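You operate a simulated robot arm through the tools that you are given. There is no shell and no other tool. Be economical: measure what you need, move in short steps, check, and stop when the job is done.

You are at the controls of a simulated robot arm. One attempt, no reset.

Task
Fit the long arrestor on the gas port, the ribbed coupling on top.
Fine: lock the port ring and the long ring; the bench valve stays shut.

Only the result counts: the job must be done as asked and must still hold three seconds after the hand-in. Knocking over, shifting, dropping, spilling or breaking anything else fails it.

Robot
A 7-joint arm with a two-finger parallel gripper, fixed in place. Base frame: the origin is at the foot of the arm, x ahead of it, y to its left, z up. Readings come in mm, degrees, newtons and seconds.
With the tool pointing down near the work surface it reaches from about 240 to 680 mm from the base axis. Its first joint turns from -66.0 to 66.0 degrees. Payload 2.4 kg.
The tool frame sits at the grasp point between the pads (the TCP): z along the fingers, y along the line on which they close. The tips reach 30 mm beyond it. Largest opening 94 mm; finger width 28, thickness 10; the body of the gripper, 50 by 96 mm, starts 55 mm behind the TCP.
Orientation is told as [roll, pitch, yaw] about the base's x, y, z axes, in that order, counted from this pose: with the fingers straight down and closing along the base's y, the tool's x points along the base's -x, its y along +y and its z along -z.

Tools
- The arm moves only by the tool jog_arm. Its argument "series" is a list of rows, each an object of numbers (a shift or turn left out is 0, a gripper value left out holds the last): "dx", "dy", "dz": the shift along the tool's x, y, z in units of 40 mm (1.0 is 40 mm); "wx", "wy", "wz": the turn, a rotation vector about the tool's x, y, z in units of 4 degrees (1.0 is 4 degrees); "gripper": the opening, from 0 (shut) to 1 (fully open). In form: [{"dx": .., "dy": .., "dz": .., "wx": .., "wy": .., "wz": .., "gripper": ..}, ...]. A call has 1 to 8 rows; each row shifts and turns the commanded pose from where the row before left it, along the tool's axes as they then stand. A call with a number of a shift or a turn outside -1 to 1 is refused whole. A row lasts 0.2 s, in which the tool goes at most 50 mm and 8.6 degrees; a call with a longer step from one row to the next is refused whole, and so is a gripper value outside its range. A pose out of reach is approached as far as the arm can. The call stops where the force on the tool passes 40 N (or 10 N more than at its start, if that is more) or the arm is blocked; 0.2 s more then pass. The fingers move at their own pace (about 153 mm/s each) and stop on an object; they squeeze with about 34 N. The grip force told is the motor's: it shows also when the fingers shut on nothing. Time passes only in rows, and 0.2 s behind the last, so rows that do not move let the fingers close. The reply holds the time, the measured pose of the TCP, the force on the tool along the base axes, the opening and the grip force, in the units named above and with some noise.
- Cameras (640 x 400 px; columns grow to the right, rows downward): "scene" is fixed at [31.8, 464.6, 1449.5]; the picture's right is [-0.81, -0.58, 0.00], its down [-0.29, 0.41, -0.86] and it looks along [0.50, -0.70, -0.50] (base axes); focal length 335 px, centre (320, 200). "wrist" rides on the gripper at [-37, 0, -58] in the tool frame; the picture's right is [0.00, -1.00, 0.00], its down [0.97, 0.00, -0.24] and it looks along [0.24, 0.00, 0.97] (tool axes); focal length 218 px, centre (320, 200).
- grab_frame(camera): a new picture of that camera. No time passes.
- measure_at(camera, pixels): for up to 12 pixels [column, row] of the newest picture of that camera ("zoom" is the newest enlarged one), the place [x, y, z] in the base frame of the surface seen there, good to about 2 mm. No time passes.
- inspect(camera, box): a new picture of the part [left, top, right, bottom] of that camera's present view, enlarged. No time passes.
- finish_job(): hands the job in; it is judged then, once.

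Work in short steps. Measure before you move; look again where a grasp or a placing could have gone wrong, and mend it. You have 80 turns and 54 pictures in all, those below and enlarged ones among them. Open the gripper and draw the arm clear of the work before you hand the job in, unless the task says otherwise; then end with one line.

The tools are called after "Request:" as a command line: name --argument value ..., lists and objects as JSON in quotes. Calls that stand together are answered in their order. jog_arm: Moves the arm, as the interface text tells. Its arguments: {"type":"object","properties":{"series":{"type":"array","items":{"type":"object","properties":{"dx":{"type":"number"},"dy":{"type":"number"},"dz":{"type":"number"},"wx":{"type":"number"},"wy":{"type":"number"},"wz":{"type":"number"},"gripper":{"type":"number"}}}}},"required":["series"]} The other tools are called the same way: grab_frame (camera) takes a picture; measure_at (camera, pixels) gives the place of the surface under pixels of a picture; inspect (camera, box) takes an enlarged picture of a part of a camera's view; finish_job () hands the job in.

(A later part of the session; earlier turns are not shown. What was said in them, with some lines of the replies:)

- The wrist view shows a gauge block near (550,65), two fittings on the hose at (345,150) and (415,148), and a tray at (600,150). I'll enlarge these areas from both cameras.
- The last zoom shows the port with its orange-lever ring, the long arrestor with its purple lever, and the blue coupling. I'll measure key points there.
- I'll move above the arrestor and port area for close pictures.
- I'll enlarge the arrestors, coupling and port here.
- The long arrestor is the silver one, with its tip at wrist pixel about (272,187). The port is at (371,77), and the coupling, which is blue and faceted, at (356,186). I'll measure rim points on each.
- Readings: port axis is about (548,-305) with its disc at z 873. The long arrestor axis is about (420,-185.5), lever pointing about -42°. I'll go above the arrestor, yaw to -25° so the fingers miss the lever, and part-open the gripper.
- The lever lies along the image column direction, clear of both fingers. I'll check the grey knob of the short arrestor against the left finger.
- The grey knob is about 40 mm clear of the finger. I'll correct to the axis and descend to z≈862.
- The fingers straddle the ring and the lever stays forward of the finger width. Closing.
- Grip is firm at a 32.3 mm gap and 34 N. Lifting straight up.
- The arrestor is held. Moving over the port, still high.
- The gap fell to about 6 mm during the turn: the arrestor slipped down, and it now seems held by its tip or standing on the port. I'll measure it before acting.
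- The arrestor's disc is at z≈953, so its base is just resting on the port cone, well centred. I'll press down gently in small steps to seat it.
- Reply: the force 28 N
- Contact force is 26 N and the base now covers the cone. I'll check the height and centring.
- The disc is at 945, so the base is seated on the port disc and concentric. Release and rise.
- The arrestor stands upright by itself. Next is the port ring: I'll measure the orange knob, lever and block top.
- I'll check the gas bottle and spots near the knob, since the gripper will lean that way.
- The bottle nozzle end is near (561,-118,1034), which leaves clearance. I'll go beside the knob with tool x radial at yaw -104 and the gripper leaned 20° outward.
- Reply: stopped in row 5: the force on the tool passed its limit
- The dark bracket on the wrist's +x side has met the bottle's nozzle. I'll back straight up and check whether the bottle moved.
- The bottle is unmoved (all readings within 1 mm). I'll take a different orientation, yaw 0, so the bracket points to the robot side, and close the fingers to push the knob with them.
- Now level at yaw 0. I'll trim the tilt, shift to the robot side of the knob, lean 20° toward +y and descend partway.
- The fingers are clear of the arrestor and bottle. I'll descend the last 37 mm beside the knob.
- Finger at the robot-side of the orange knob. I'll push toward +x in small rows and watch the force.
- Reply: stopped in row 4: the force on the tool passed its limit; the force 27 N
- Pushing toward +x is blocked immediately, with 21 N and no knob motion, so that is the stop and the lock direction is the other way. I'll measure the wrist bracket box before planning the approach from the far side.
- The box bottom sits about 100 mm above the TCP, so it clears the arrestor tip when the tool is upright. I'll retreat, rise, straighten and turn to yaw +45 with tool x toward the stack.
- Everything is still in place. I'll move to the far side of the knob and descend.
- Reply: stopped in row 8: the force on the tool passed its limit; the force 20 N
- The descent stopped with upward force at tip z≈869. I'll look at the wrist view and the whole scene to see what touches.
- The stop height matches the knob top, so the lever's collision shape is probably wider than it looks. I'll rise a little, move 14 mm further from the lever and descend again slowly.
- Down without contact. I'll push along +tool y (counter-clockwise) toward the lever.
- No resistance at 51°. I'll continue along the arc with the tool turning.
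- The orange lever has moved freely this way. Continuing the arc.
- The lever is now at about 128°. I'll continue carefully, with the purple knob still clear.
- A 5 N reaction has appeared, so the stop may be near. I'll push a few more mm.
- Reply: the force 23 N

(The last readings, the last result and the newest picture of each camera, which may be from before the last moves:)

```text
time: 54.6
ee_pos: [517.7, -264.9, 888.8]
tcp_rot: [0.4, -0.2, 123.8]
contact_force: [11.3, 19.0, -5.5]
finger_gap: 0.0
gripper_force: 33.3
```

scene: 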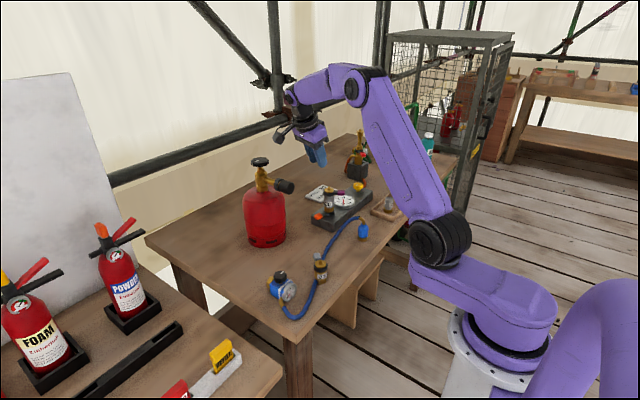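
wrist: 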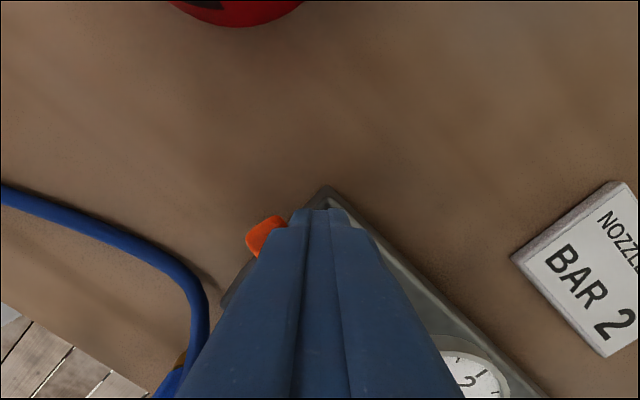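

Blocked at 22 N with no motion: the lever is at its end stop, about 75° round. Backing off, lifting and checking.

Request:
jog_arm --series '[{"dy": -0.2}, {"dx": -0.3}, {"dz": -0.6}, {"dz": -0.8}, {"dz": -0.8}, {"dz": -0.8}, {"dz": -0.8}, {}]'

Request:
inspect --camera "scene" --box '[300, 170, 370, 230]'

Request:
measure_at --camera "zoom" --pixels '[[330, 315], [325, 300], [282, 130], [280, 150], [280, 290], [280, 260], [360, 140], [462, 310], [500, 350], [500, 380]]'

Request:
grab_frame --camera "wrist"

```text
time: 56.4
ee_pos: [515.9, -251.9, 1042.2]
tcp_rot: [0.4, -0.2, 123.6]
contact_force: [0.3, 0.6, 0.6]
finger_gap: 0.2
gripper_force: 33.4
```

```text
6.67 times, centred on (335, 200) of scene
```

zoom: 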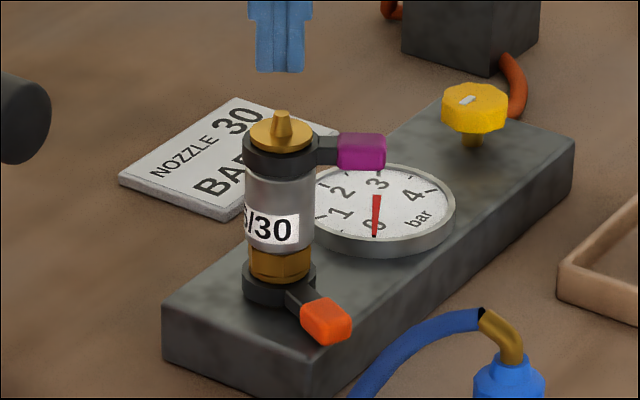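

```text
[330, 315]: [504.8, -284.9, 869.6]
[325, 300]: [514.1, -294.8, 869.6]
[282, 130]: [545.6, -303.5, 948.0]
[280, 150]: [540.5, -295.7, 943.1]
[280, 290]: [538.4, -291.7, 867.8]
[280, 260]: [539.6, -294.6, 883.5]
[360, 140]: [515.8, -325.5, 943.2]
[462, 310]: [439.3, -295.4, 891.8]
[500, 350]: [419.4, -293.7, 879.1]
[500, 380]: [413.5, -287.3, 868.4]
```

```text
15 pictures are left
```

wrist: 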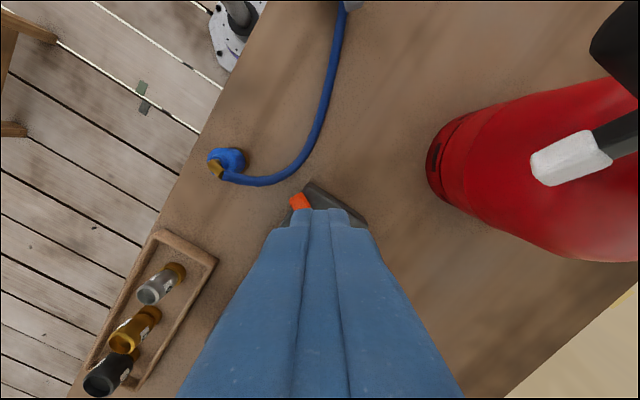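

The orange lever sits at its stop at about 155°; the arrestor and block haven't moved. I'll go above the coupling, at about (417,-294), and turn to yaw -30.

Request:
jog_arm --series '[{"dx": -0.124, "dy": 0.66}, {"dx": -0.124, "dy": 0.66}, {"dx": -0.124, "dy": 0.66}, {"dx": -0.124, "dy": 0.66}, {"wz": 1, "gripper": 0.65}, {"wz": 1}, {"wz": 1}, {"wz": 1}]'

Request:
jog_arm --series '[{"wz": 1}, {"wz": 1}, {"wz": 1}, {"wz": 1}, {"wz": 1}, {"wz": 1}, {"wz": 1}, {"wz": 1}]'

Request:
jog_arm --series '[{"wz": 1}, {"wz": 1}, {"wz": 1}, {"wz": 1}, {"wz": 1}, {"wz": 1}, {"wz": 1}, {"wz": 1}]'

Request:
jog_arm --series '[{"wz": 1}, {"wz": 1}, {"wz": 1}, {"wz": 1}, {"wz": 1}, {"wz": 1}, {"wz": 1}, {"wz": 1}]'

Request:
jog_arm --series '[{"wz": 1}, {"wz": 1}, {"wz": 1}, {"wz": 1}, {"wz": 1}, {"wz": 1}, {"wz": 1}, {"wz": 1}]'

Request:
jog_arm --series '[{"wz": 1}, {"wz": 1}, {}]'

Request:
grab_frame --camera "wrist"

```text
time: 58.2
ee_pos: [417.6, -295.3, 1041.3]
tcp_rot: [0.5, 0.0, 107.5]
contact_force: [0.3, -0.4, 0.0]
finger_gap: 61.0
gripper_force: 0.0
```

```text
time: 60.0
ee_pos: [417.1, -297.8, 1042.0]
tcp_rot: [0.6, 0.3, 75.5]
contact_force: [0.7, 0.3, -0.1]
finger_gap: 61.1
gripper_force: 0.0
```

```text
time: 61.8
ee_pos: [418.6, -296.9, 1044.1]
tcp_rot: [0.4, 0.5, 43.4]
contact_force: [0.0, 0.4, -1.0]
finger_gap: 60.8
gripper_force: 0.0
```

```text
time: 63.6
ee_pos: [417.6, -296.1, 1043.4]
tcp_rot: [0.0, 0.6, 11.5]
contact_force: [0.4, -0.4, 0.0]
finger_gap: 61.1
gripper_force: 0.0
```

```text
time: 65.4
ee_pos: [418.2, -296.9, 1042.7]
tcp_rot: [-0.3, 0.5, -20.5]
contact_force: [0.7, -0.6, -0.1]
finger_gap: 61.3
gripper_force: 0.1
```

```text
time: 66.2
ee_pos: [418.0, -296.0, 1041.7]
tcp_rot: [-0.3, 0.4, -28.6]
contact_force: [0.0, 0.4, 0.3]
finger_gap: 61.3
gripper_force: 0.1
```

```text
14 pictures are left
```

wrist: 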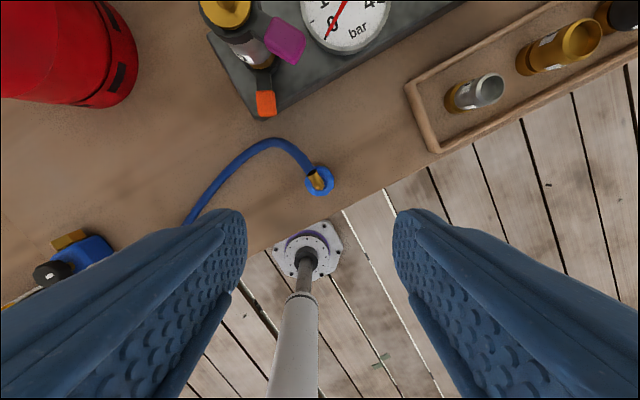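

The coupling is at (320,182) and its pipe bends up-left, so a yaw near 0 straddles it better. I'll measure its outline.

Request:
measure_at --camera "wrist" --pixels '[[309, 186], [331, 180], [325, 193], [314, 191], [331, 188], [325, 170], [319, 182], [312, 173], [305, 164], [290, 147], [250, 148]]'

Request:
inspect --camera "wrist" --box '[280, 140, 360, 210]'

```text
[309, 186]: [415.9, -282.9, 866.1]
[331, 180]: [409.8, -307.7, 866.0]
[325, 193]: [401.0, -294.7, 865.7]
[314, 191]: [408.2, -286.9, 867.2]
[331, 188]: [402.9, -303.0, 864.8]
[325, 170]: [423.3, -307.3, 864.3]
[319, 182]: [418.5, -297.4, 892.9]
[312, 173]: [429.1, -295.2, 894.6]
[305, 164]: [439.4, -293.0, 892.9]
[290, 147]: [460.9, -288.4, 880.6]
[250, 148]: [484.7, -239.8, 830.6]
```

```text
5.71 times, centred on (320, 175) of wrist
```

zoom: 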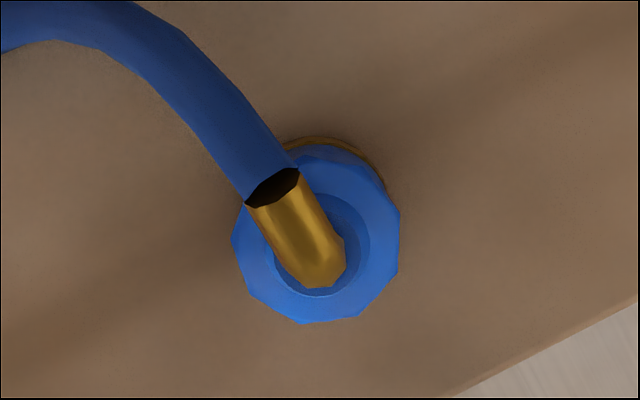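

The coupling axis is about (414.5,-295.5) and the pipe points about 12°. I'll turn to yaw -4, centre and descend.

Request:
jog_arm --series '[{"wz": -0.88}, {"wz": -0.88}, {"wz": -0.88}, {"wz": -0.88}, {"wz": -0.88}, {"wz": -0.88}, {"wz": -0.88}, {"dx": 0.088}]'

Request:
jog_arm --series '[{"dz": 0.7}, {"dz": 0.7}, {"dz": 0.7}, {"dz": 0.7}, {"dz": 0.7}, {"dz": 0.5}, {"dz": 0.3}, {}]'

Request:
grab_frame --camera "wrist"

```text
time: 68.0
ee_pos: [415.7, -296.4, 1040.8]
tcp_rot: [-0.1, 0.5, -3.7]
contact_force: [-0.8, 0.3, -0.5]
finger_gap: 61.1
gripper_force: 0.1
```

```text
time: 69.8
ee_pos: [414.2, -295.7, 871.0]
tcp_rot: [-0.1, 0.5, -3.8]
contact_force: [0.0, -0.2, 0.8]
finger_gap: 61.2
gripper_force: 0.1
```

```text
12 pictures are left
```

wrist: 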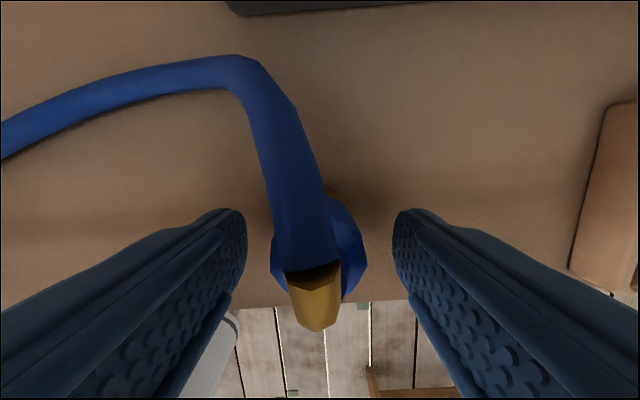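

Straddled cleanly. Down 13 mm more and close.

Request:
jog_arm --series '[{"dz": 0.2}, {"dz": 0.12}, {"gripper": 0.3}, {"gripper": 0.3}, {"gripper": 0.0}, {}, {}]'

Request:
jog_arm --series '[{"dz": -0.15}, {"dz": -0.3}, {"dz": -0.3}, {}]'

Request:
inspect --camera "scene" --box '[250, 150, 410, 330]'

```text
time: 71.4
ee_pos: [413.5, -297.1, 857.7]
tcp_rot: [-0.1, 0.4, -3.8]
contact_force: [-0.2, -0.3, 0.5]
finger_gap: 30.8
gripper_force: 33.8
```

```text
time: 72.4
ee_pos: [413.5, -295.6, 889.1]
tcp_rot: [-0.1, 0.6, -3.8]
contact_force: [-0.1, 0.9, -1.7]
finger_gap: 31.0
gripper_force: 34.0
```

```text
2.22 times, centred on (330, 240) of scene
```

zoom: 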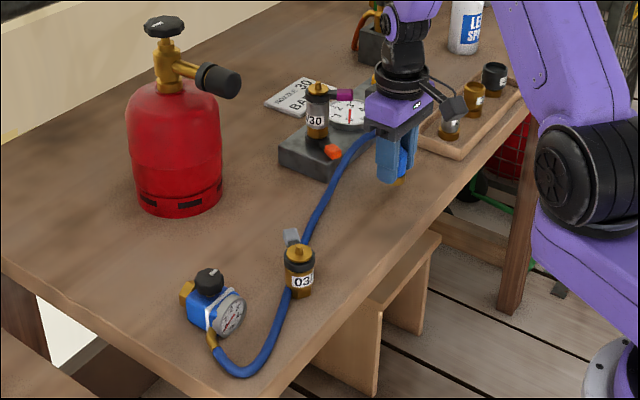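

Coupling held at a 31 mm gap. I'll lift further and check the hold before turning.

Request:
jog_arm --series '[{"dz": -0.5}, {"dz": -0.6}, {"dz": -0.6}, {"dz": -0.6}, {"dz": -0.6}, {"dz": -0.4}, {}]'

Request:
jog_arm --series '[{"wz": -0.7}, {"wz": -0.7}, {"wz": -0.7}, {"wz": -0.7}, {"wz": -0.7}, {"wz": -0.7}, {"wz": -0.7}, {"wz": -0.7}]'

```text
time: 74.0
ee_pos: [414.0, -296.9, 1017.1]
tcp_rot: [-0.1, 0.5, -3.9]
contact_force: [0.3, -0.1, -1.0]
finger_gap: 30.9
gripper_force: 34.0
```

```text
time: 75.8
ee_pos: [415.5, -296.3, 1019.0]
tcp_rot: [0.0, 0.4, 18.6]
contact_force: [0.3, 0.1, -1.3]
finger_gap: 30.9
gripper_force: 33.9
```

Stable. I'll finish the turn to yaw ≈88 at the same gentle rate.

Request:
jog_arm --series '[{"wz": -0.79}, {"wz": -0.79}, {"wz": -0.79}, {"wz": -0.79}, {"wz": -0.79}, {"wz": -0.79}, {"wz": -0.79}, {"wz": -0.79}]'

Request:
jog_arm --series '[{"wz": -0.79}, {"wz": -0.79}, {"wz": -0.79}, {"wz": -0.79}, {"wz": -0.79}, {"wz": -0.79}, {"wz": -0.79}, {"wz": -0.79}]'

Request:
jog_arm --series '[{"wz": -0.79}, {"wz": -0.79}, {"wz": -0.79}, {"wz": -0.79}, {"wz": -0.79}, {"wz": -0.79}, {}]'

Request:
inspect --camera "scene" --box '[250, 130, 410, 310]'

```text
time: 77.6
ee_pos: [413.0, -295.0, 1020.0]
tcp_rot: [0.3, 0.4, 44.0]
contact_force: [0.1, 0.7, -0.1]
finger_gap: 30.7
gripper_force: 33.8
```

```text
time: 79.4
ee_pos: [414.4, -295.9, 1019.1]
tcp_rot: [0.5, 0.3, 69.4]
contact_force: [-0.8, -0.2, 0.1]
finger_gap: 30.7
gripper_force: 34.0
```

```text
time: 81.0
ee_pos: [414.1, -296.5, 1017.8]
tcp_rot: [0.6, 0.2, 88.2]
contact_force: [0.3, 0.3, -0.8]
finger_gap: 31.0
gripper_force: 34.0
```

```text
2.22 times, centred on (330, 220) of scene
```

zoom: 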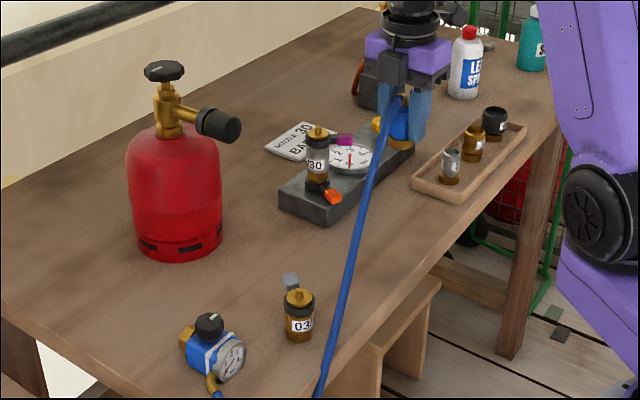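

The coupling is held and the hose is slack. I'll carry it over the arrestor.

Request:
jog_arm --series '[{"dx": 0.02, "dy": -0.558}, {"dx": 0.02, "dy": -0.558}, {"dx": 0.02, "dy": -0.558}, {"dx": 0.02, "dy": -0.558}, {"dx": 0.02, "dy": -0.558}, {"dx": 0.02, "dy": -0.558}, {}]'

Request:
inspect --camera "scene" --box '[270, 130, 390, 230]'

Request:
measure_at --camera "zoom" --pixels '[[318, 237], [318, 250], [318, 262], [318, 224], [318, 210], [305, 262], [330, 262], [318, 180], [318, 160]]'

```text
time: 82.6
ee_pos: [549.3, -305.5, 1016.8]
tcp_rot: [0.5, 0.1, 88.0]
contact_force: [0.1, 0.3, -0.8]
finger_gap: 31.0
gripper_force: 34.0
```

```text
4.00 times, centred on (330, 180) of scene
```

zoom: 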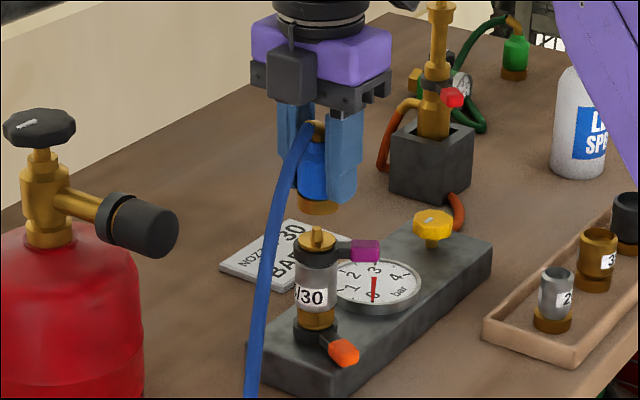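

```text
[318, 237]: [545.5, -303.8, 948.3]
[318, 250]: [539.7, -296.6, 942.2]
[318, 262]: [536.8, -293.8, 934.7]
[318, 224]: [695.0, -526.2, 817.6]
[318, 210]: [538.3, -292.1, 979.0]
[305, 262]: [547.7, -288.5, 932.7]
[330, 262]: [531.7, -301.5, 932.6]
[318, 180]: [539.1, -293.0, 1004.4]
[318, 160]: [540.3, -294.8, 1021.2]
```

I notice a second coupling with a green hose at zoom pixel (515,50). I need to check which of the two is ribbed before fitting.

Request:
inspect --camera "scene" --box '[355, 125, 403, 155]'

Request:
inspect --camera "scene" --box '[310, 155, 342, 187]'

Request:
measure_at --camera "scene" --pixels '[[378, 142], [378, 148], [378, 137]]'

```text
13.33 times, centred on (379, 140) of scene
```

zoom: 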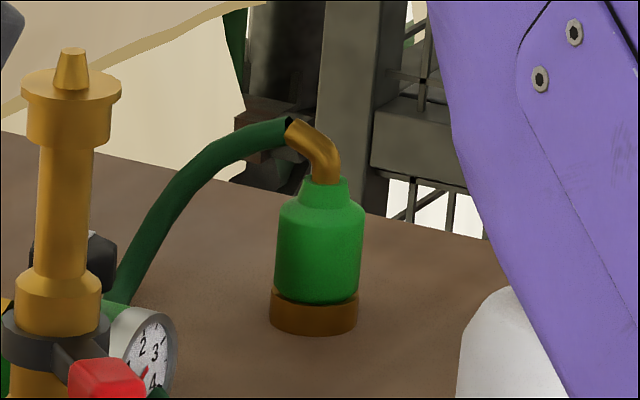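

```text
12.50 times, centred on (326, 171) of scene
```

zoom: 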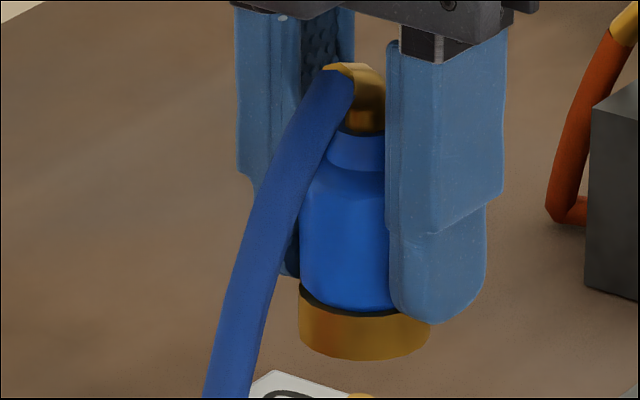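

```text
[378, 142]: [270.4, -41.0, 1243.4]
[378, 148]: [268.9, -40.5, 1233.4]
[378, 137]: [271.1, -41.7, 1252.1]
```

The green one is smooth and far off; the blue, faceted one is the ribbed coupling. It's aligned (front points (538,-292) above (537,-294)), so I'll lower it onto the spigot.

Request:
jog_arm --series '[{"dz": 0.25}, {"dz": 0.2}, {"dz": 0.1}, {"dz": 0.1}, {"dz": 0.07}, {"dz": 0.06}]'

```text
time: 84.0
ee_pos: [548.4, -304.4, 987.8]
tcp_rot: [0.5, 0.2, 88.0]
contact_force: [0.0, -1.9, 1.8]
finger_gap: 30.7
gripper_force: 34.2
```

Request:
jog_arm --series '[{"dz": 0.05}, {"dz": 0.05}, {"dz": 0.05}, {}]'

Request:
inspect --camera "scene" --box '[305, 160, 355, 220]'

```text
time: 85.0
ee_pos: [549.0, -305.8, 983.2]
tcp_rot: [0.0, 0.5, 88.2]
contact_force: [12.7, -6.7, 22.1]
finger_gap: 31.1
gripper_force: 33.8
```

```text
6.67 times, centred on (330, 190) of scene
```

zoom: 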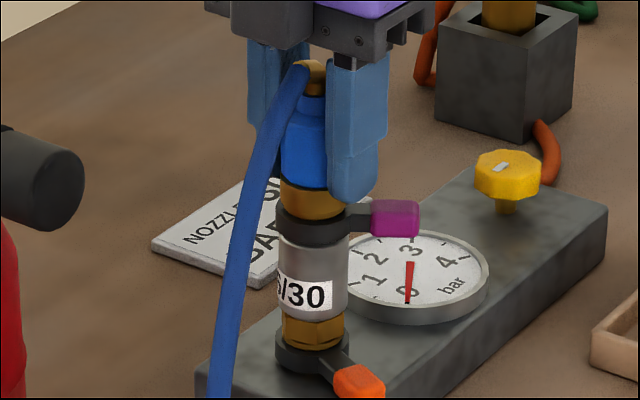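

The coupling is seated (TCP dropped to 983, 22 N). Release by opening, then rise straight up.

Request:
jog_arm --series '[{"gripper": 0.5}, {"gripper": 0.5}, {"dz": -0.3}, {"dz": -0.7}, {"dz": -0.8}, {"dz": -0.8}, {"dz": -0.8}, {}]'

Request:
grab_frame --camera "scene"

```text
time: 86.8
ee_pos: [548.3, -305.9, 1118.2]
tcp_rot: [0.6, 0.1, 88.3]
contact_force: [-0.2, 0.7, 0.2]
finger_gap: 46.8
gripper_force: 0.0
```

```text
5 pictures are left
```

scene: 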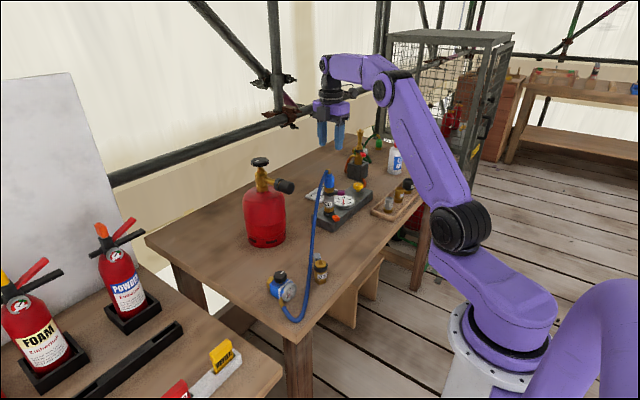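

The coupling stands in place. I'll measure the hose path and the purple knob.

Request:
measure_at --camera "scene" --pixels '[[327, 174], [324, 180], [321, 187], [317, 198], [314, 215], [313, 240], [309, 280], [342, 193], [339, 193], [331, 184], [330, 198], [330, 172]]'

```text
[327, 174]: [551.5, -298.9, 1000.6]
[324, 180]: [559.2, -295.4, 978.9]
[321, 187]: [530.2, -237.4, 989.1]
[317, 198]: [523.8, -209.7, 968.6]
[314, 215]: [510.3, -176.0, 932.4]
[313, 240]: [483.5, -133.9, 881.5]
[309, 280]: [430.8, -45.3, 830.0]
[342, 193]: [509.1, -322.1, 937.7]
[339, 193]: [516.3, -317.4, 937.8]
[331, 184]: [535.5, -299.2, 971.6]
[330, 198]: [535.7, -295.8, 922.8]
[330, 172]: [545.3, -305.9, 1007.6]
```

The hose runs off along +y, well clear of the robot side of the stack. I'll close the gripper and turn to yaw ≈ -155 up here.

Request:
jog_arm --series '[{"wz": 1, "gripper": 0}, {"wz": 1}, {"wz": 1}, {"wz": 1}, {"wz": 1}, {"wz": 1}, {"wz": 1}, {"wz": 1}]'

Request:
jog_arm --series '[{"wz": 1}, {"wz": 1}, {"wz": 1}, {"wz": 1}, {"wz": 1}, {"wz": 1}, {"wz": 1}, {"wz": 1}]'

Request:
jog_arm --series '[{"wz": 1}, {"wz": 1}, {"wz": 1}, {"wz": 1}, {"wz": 1}, {"wz": 1}, {"wz": 1}, {"wz": 1}]'

Request:
jog_arm --series '[{"wz": 1}, {"wz": 1}, {"wz": 1}, {"wz": 1}, {"wz": 1}, {"wz": 1}, {"wz": 1}, {"wz": 1}]'

Request:
jog_arm --series '[{"wz": 1}, {"wz": 1}, {"wz": 1}, {"wz": 1}, {"wz": 1}, {"wz": 1}, {"wz": 1}, {"wz": 1}]'

Request:
jog_arm --series '[{"wz": 1}, {"wz": 1}, {"wz": 1}, {"wz": 1}, {"wz": 1}, {"wz": 1}, {"wz": 1}, {"wz": 1}]'

Request:
jog_arm --series '[{"wz": 1}, {"wz": 1}, {"wz": 1}, {"wz": 1}, {"wz": 1}, {"wz": 1}, {"wz": 1}, {"wz": 1}]'

Request:
jog_arm --series '[{"wz": 1}, {"wz": 1}, {"wz": 1}, {"wz": 1}, {"wz": 0.75}, {}]'

```text
time: 88.6
ee_pos: [547.9, -303.9, 1117.6]
tcp_rot: [0.3, 0.3, 56.1]
contact_force: [-0.4, -1.0, 0.4]
finger_gap: 0.2
gripper_force: 33.2
```

```text
time: 90.4
ee_pos: [547.7, -304.9, 1117.4]
tcp_rot: [0.1, 0.5, 24.1]
contact_force: [-0.2, 0.6, 0.9]
finger_gap: 0.0
gripper_force: 32.6
```

```text
time: 92.2
ee_pos: [549.5, -304.7, 1117.5]
tcp_rot: [-0.3, 0.4, -7.9]
contact_force: [0.3, -0.3, -0.2]
finger_gap: 0.0
gripper_force: 33.3
```

```text
time: 94.0
ee_pos: [547.6, -305.3, 1117.8]
tcp_rot: [-0.4, 0.3, -39.9]
contact_force: [-0.6, -0.6, 0.5]
finger_gap: 0.0
gripper_force: 32.6
```

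```text
time: 95.8
ee_pos: [548.2, -304.6, 1117.2]
tcp_rot: [-0.5, 0.1, -71.9]
contact_force: [0.0, -0.8, -0.6]
finger_gap: 0.0
gripper_force: 33.2
```

```text
time: 97.6
ee_pos: [548.1, -305.3, 1117.6]
tcp_rot: [-0.5, -0.2, -103.9]
contact_force: [-0.2, 0.3, 0.5]
finger_gap: 0.0
gripper_force: 33.6
```

```text
time: 99.4
ee_pos: [547.7, -304.6, 1116.6]
tcp_rot: [-0.3, -0.4, -135.9]
contact_force: [0.0, -1.1, -0.1]
finger_gap: 0.1
gripper_force: 33.1
```

```text
time: 100.8
ee_pos: [549.2, -306.1, 1117.1]
tcp_rot: [-0.2, -0.5, -154.8]
contact_force: [-1.1, 0.4, 0.6]
finger_gap: 0.2
gripper_force: 33.1
```

Yaw -155 reached. I'll move to the start point beside the purple lever and descend to tip z≈937.

Request:
jog_arm --series '[{"dx": -0.465, "dy": -0.39}, {"dx": -0.465, "dy": -0.39}, {"dz": 0.7}, {"dz": 0.7}, {"dz": 0.7}, {"dz": 0.7}, {"dz": 0.5}, {"dz": 0.2}]'

Request:
jog_arm --series '[{"dz": 0.25}, {}]'

Request:
inspect --camera "scene" --box '[290, 150, 370, 230]'

```text
time: 102.6
ee_pos: [499.7, -291.5, 976.1]
tcp_rot: [-0.2, -0.5, -154.8]
contact_force: [0.1, -0.6, -0.3]
finger_gap: 0.2
gripper_force: 32.9
```

```text
time: 103.2
ee_pos: [500.5, -293.8, 968.1]
tcp_rot: [-0.1, -0.4, -154.8]
contact_force: [-0.8, -0.6, 1.0]
finger_gap: 0.0
gripper_force: 32.9
```

```text
5.00 times, centred on (330, 190) of scene
```

zoom: 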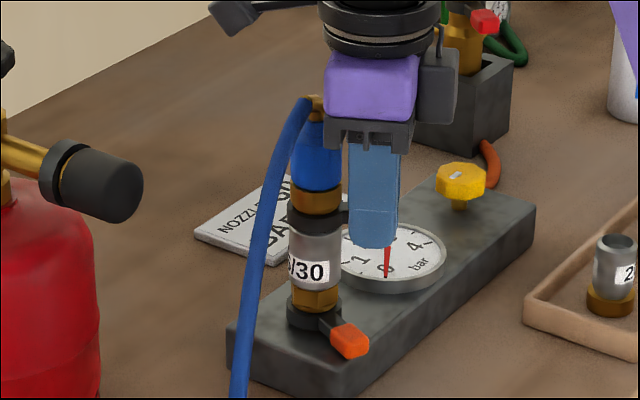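

The finger is beside the lever with no contact. I'll sweep counter-clockwise around the stack, fixed yaw first.

Request:
jog_arm --series '[{"dx": -0.059, "dy": 0.0875}, {"dx": -0.059, "dy": 0.0875}, {"dx": -0.041, "dy": 0.095}, {"dx": -0.041, "dy": 0.095}]'

Request:
jog_arm --series '[{"dx": -0.025, "dy": 0.101}, {"dx": -0.025, "dy": 0.101}, {"dx": -0.0075, "dy": 0.104}, {"dx": -0.0075, "dy": 0.104}]'

```text
time: 104.2
ee_pos: [499.7, -308.9, 967.0]
tcp_rot: [-0.3, -0.5, -154.9]
contact_force: [-0.3, 0.7, 0.5]
finger_gap: 0.0
gripper_force: 32.5
```

```text
time: 105.2
ee_pos: [502.8, -325.1, 967.8]
tcp_rot: [0.0, -0.5, -154.9]
contact_force: [-0.5, 0.2, -0.6]
finger_gap: 0.1
gripper_force: 33.4
```

Freely moving, now aligned radially. I'll continue the arc with the tool turning.

Request:
jog_arm --series '[{"dx": 0.015, "dy": 0.085, "wz": -1}, {"dx": 0.015, "dy": 0.085, "wz": -1}, {"dx": 0.015, "dy": 0.085, "wz": -1}, {"dx": 0.015, "dy": 0.085, "wz": -1}, {"dx": 0.015, "dy": 0.085, "wz": -1}, {"dx": 0.015, "dy": 0.085, "wz": -1}, {"dx": 0.015, "dy": 0.085, "wz": -1}]'

Request:
inspect --camera "scene" --box '[290, 150, 370, 230]'

```text
time: 106.8
ee_pos: [521.6, -341.2, 967.3]
tcp_rot: [-0.5, -0.4, -126.7]
contact_force: [-0.3, 0.8, 0.5]
finger_gap: 0.0
gripper_force: 32.8
```

```text
5.00 times, centred on (330, 190) of scene
```

zoom: 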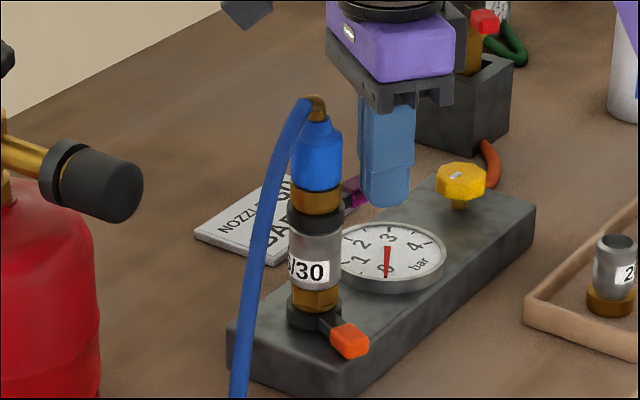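

The purple lever is turning. I'll continue in small rows to the stop.

Request:
jog_arm --series '[{"dy": 0.083, "wz": -1}, {"dy": 0.083, "wz": -1}, {"dy": 0.083, "wz": -1}, {"dy": 0.083, "wz": -1}]'

Request:
jog_arm --series '[{"dy": 0.083, "wz": -1}, {"dy": 0.083, "wz": -1}, {"dy": 0.083, "wz": -1}]'

Request:
jog_arm --series '[{"dy": 0.05}, {"dy": 0.05}]'

```text
time: 107.8
ee_pos: [533.1, -349.0, 967.2]
tcp_rot: [-0.5, -0.4, -110.8]
contact_force: [-0.6, -0.7, 0.1]
finger_gap: 0.1
gripper_force: 33.2
```

```text
time: 108.6
ee_pos: [543.1, -351.5, 966.9]
tcp_rot: [-0.5, -0.2, -98.8]
contact_force: [0.3, 0.1, -1.7]
finger_gap: 0.0
gripper_force: 33.0
```

```text
time: 109.2
ee_pos: [545.5, -353.0, 967.2]
tcp_rot: [-0.6, -0.2, -99.0]
contact_force: [-7.6, 0.3, 1.4]
finger_gap: 0.3
gripper_force: 32.7
```

A 7.6 N reaction at θ≈267° is about the expected stop. One more small push to confirm.

Request:
jog_arm --series '[{"dy": 0.04}, {"dy": 0.03}, {}]'

```text
time: 110.0
ee_pos: [547.6, -353.8, 966.0]
tcp_rot: [-0.6, -0.1, -99.0]
contact_force: [-16.2, -3.1, 0.1]
finger_gap: 0.0
gripper_force: 33.1
```

Request:
jog_arm --series '[{"dy": 0.03}, {}]'

Request:
jog_arm --series '[{"dy": -0.25}, {"dx": -0.4}, {"dz": -0.7}, {"dz": -0.8}, {"dz": -0.8}, {"dz": -0.8}, {"dz": -0.8}, {}]'

Request:
inspect --camera "scene" --box '[290, 150, 370, 230]'

Request:
measure_at --camera "zoom" --pixels '[[360, 200], [350, 205], [350, 340], [345, 345], [316, 185], [316, 205], [316, 225], [316, 270], [316, 318], [460, 175]]'

```text
time: 110.6
ee_pos: [549.1, -353.6, 968.6]
tcp_rot: [-0.5, -0.3, -99.1]
contact_force: [-19.6, -7.7, -0.8]
finger_gap: 0.0
gripper_force: 33.1
```

```text
time: 112.4
ee_pos: [540.9, -368.6, 1122.9]
tcp_rot: [-0.5, -0.3, -98.9]
contact_force: [0.0, -0.8, 0.4]
finger_gap: 0.2
gripper_force: 32.9
```

```text
5.00 times, centred on (330, 190) of scene
```

zoom: 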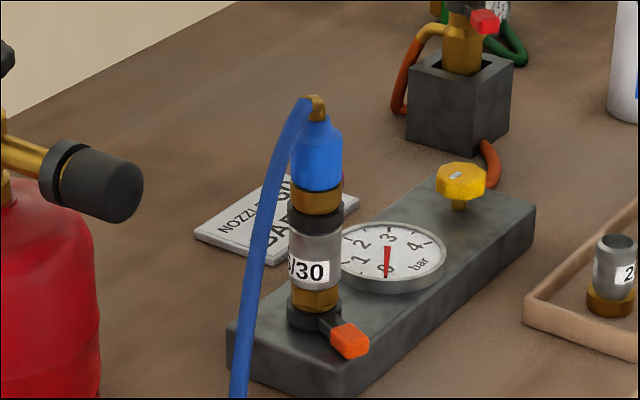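

```text
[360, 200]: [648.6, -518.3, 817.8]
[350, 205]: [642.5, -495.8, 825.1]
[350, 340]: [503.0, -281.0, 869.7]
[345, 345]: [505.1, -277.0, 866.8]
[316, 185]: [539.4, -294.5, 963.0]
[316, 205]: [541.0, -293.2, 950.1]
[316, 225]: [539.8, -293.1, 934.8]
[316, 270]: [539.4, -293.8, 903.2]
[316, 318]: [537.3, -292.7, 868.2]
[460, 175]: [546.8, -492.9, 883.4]
```

The stack is upright and the gauge and yellow valve are unchanged; the purple lever is hidden behind the stack. I'll check it with the wrist camera.

Request:
grab_frame --camera "wrist"

Request:
measure_at --camera "wrist" --pixels '[[320, 200], [320, 150], [340, 190], [300, 190]]'

```text
1 pictures are left
```

wrist: 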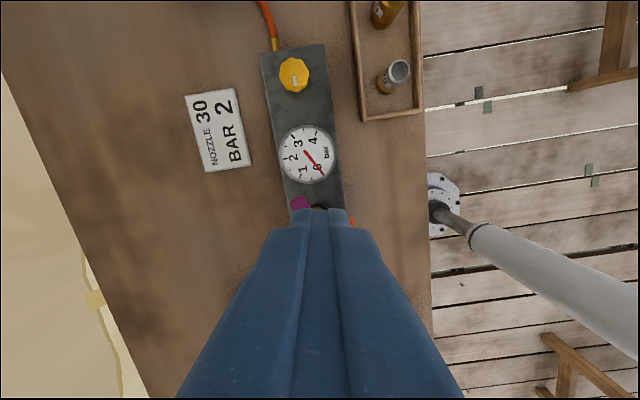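

```text
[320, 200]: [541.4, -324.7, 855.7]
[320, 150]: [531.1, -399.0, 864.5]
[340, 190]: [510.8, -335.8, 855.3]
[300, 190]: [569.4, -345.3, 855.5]
```

Request:
measure_at --camera "wrist" --pixels '[[300, 203], [294, 205], [305, 202], [300, 198]]'

```text
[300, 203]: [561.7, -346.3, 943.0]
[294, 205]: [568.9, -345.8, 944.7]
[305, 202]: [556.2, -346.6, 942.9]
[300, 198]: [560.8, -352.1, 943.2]
```

The purple knob is at about -70°, so it turned about 78°, matching the port ring's 79° stop-to-stop travel. I'll open the gripper and draw the arm clear.

Request:
jog_arm --series '[{"dz": -0.8, "gripper": 0.5}, {"dz": -0.8}, {"dy": -0.8}, {"dy": -0.8}, {"dy": -0.8}, {}, {}]'

Request:
grab_frame --camera "scene"

```text
time: 114.0
ee_pos: [434.7, -343.4, 1175.3]
tcp_rot: [-0.4, -0.2, -98.8]
contact_force: [0.3, -0.2, -0.3]
finger_gap: 47.2
gripper_force: 0.1
out of reach, approached as far as the arm can: row 1, 2
```

```text
0 pictures are left
```

scene: 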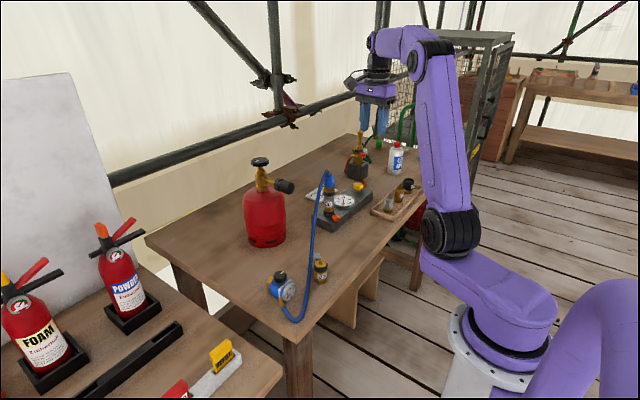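

The stack stands, everything else is in place, and the arm is clear with the gripper open. Handing in.

Request:
finish_job

```text
The job is handed in.
```

The long arrestor is on the gas port with the ribbed (blue) coupling on top, both rings are turned to their stops, the bench valve was not touched, and the job is handed in.
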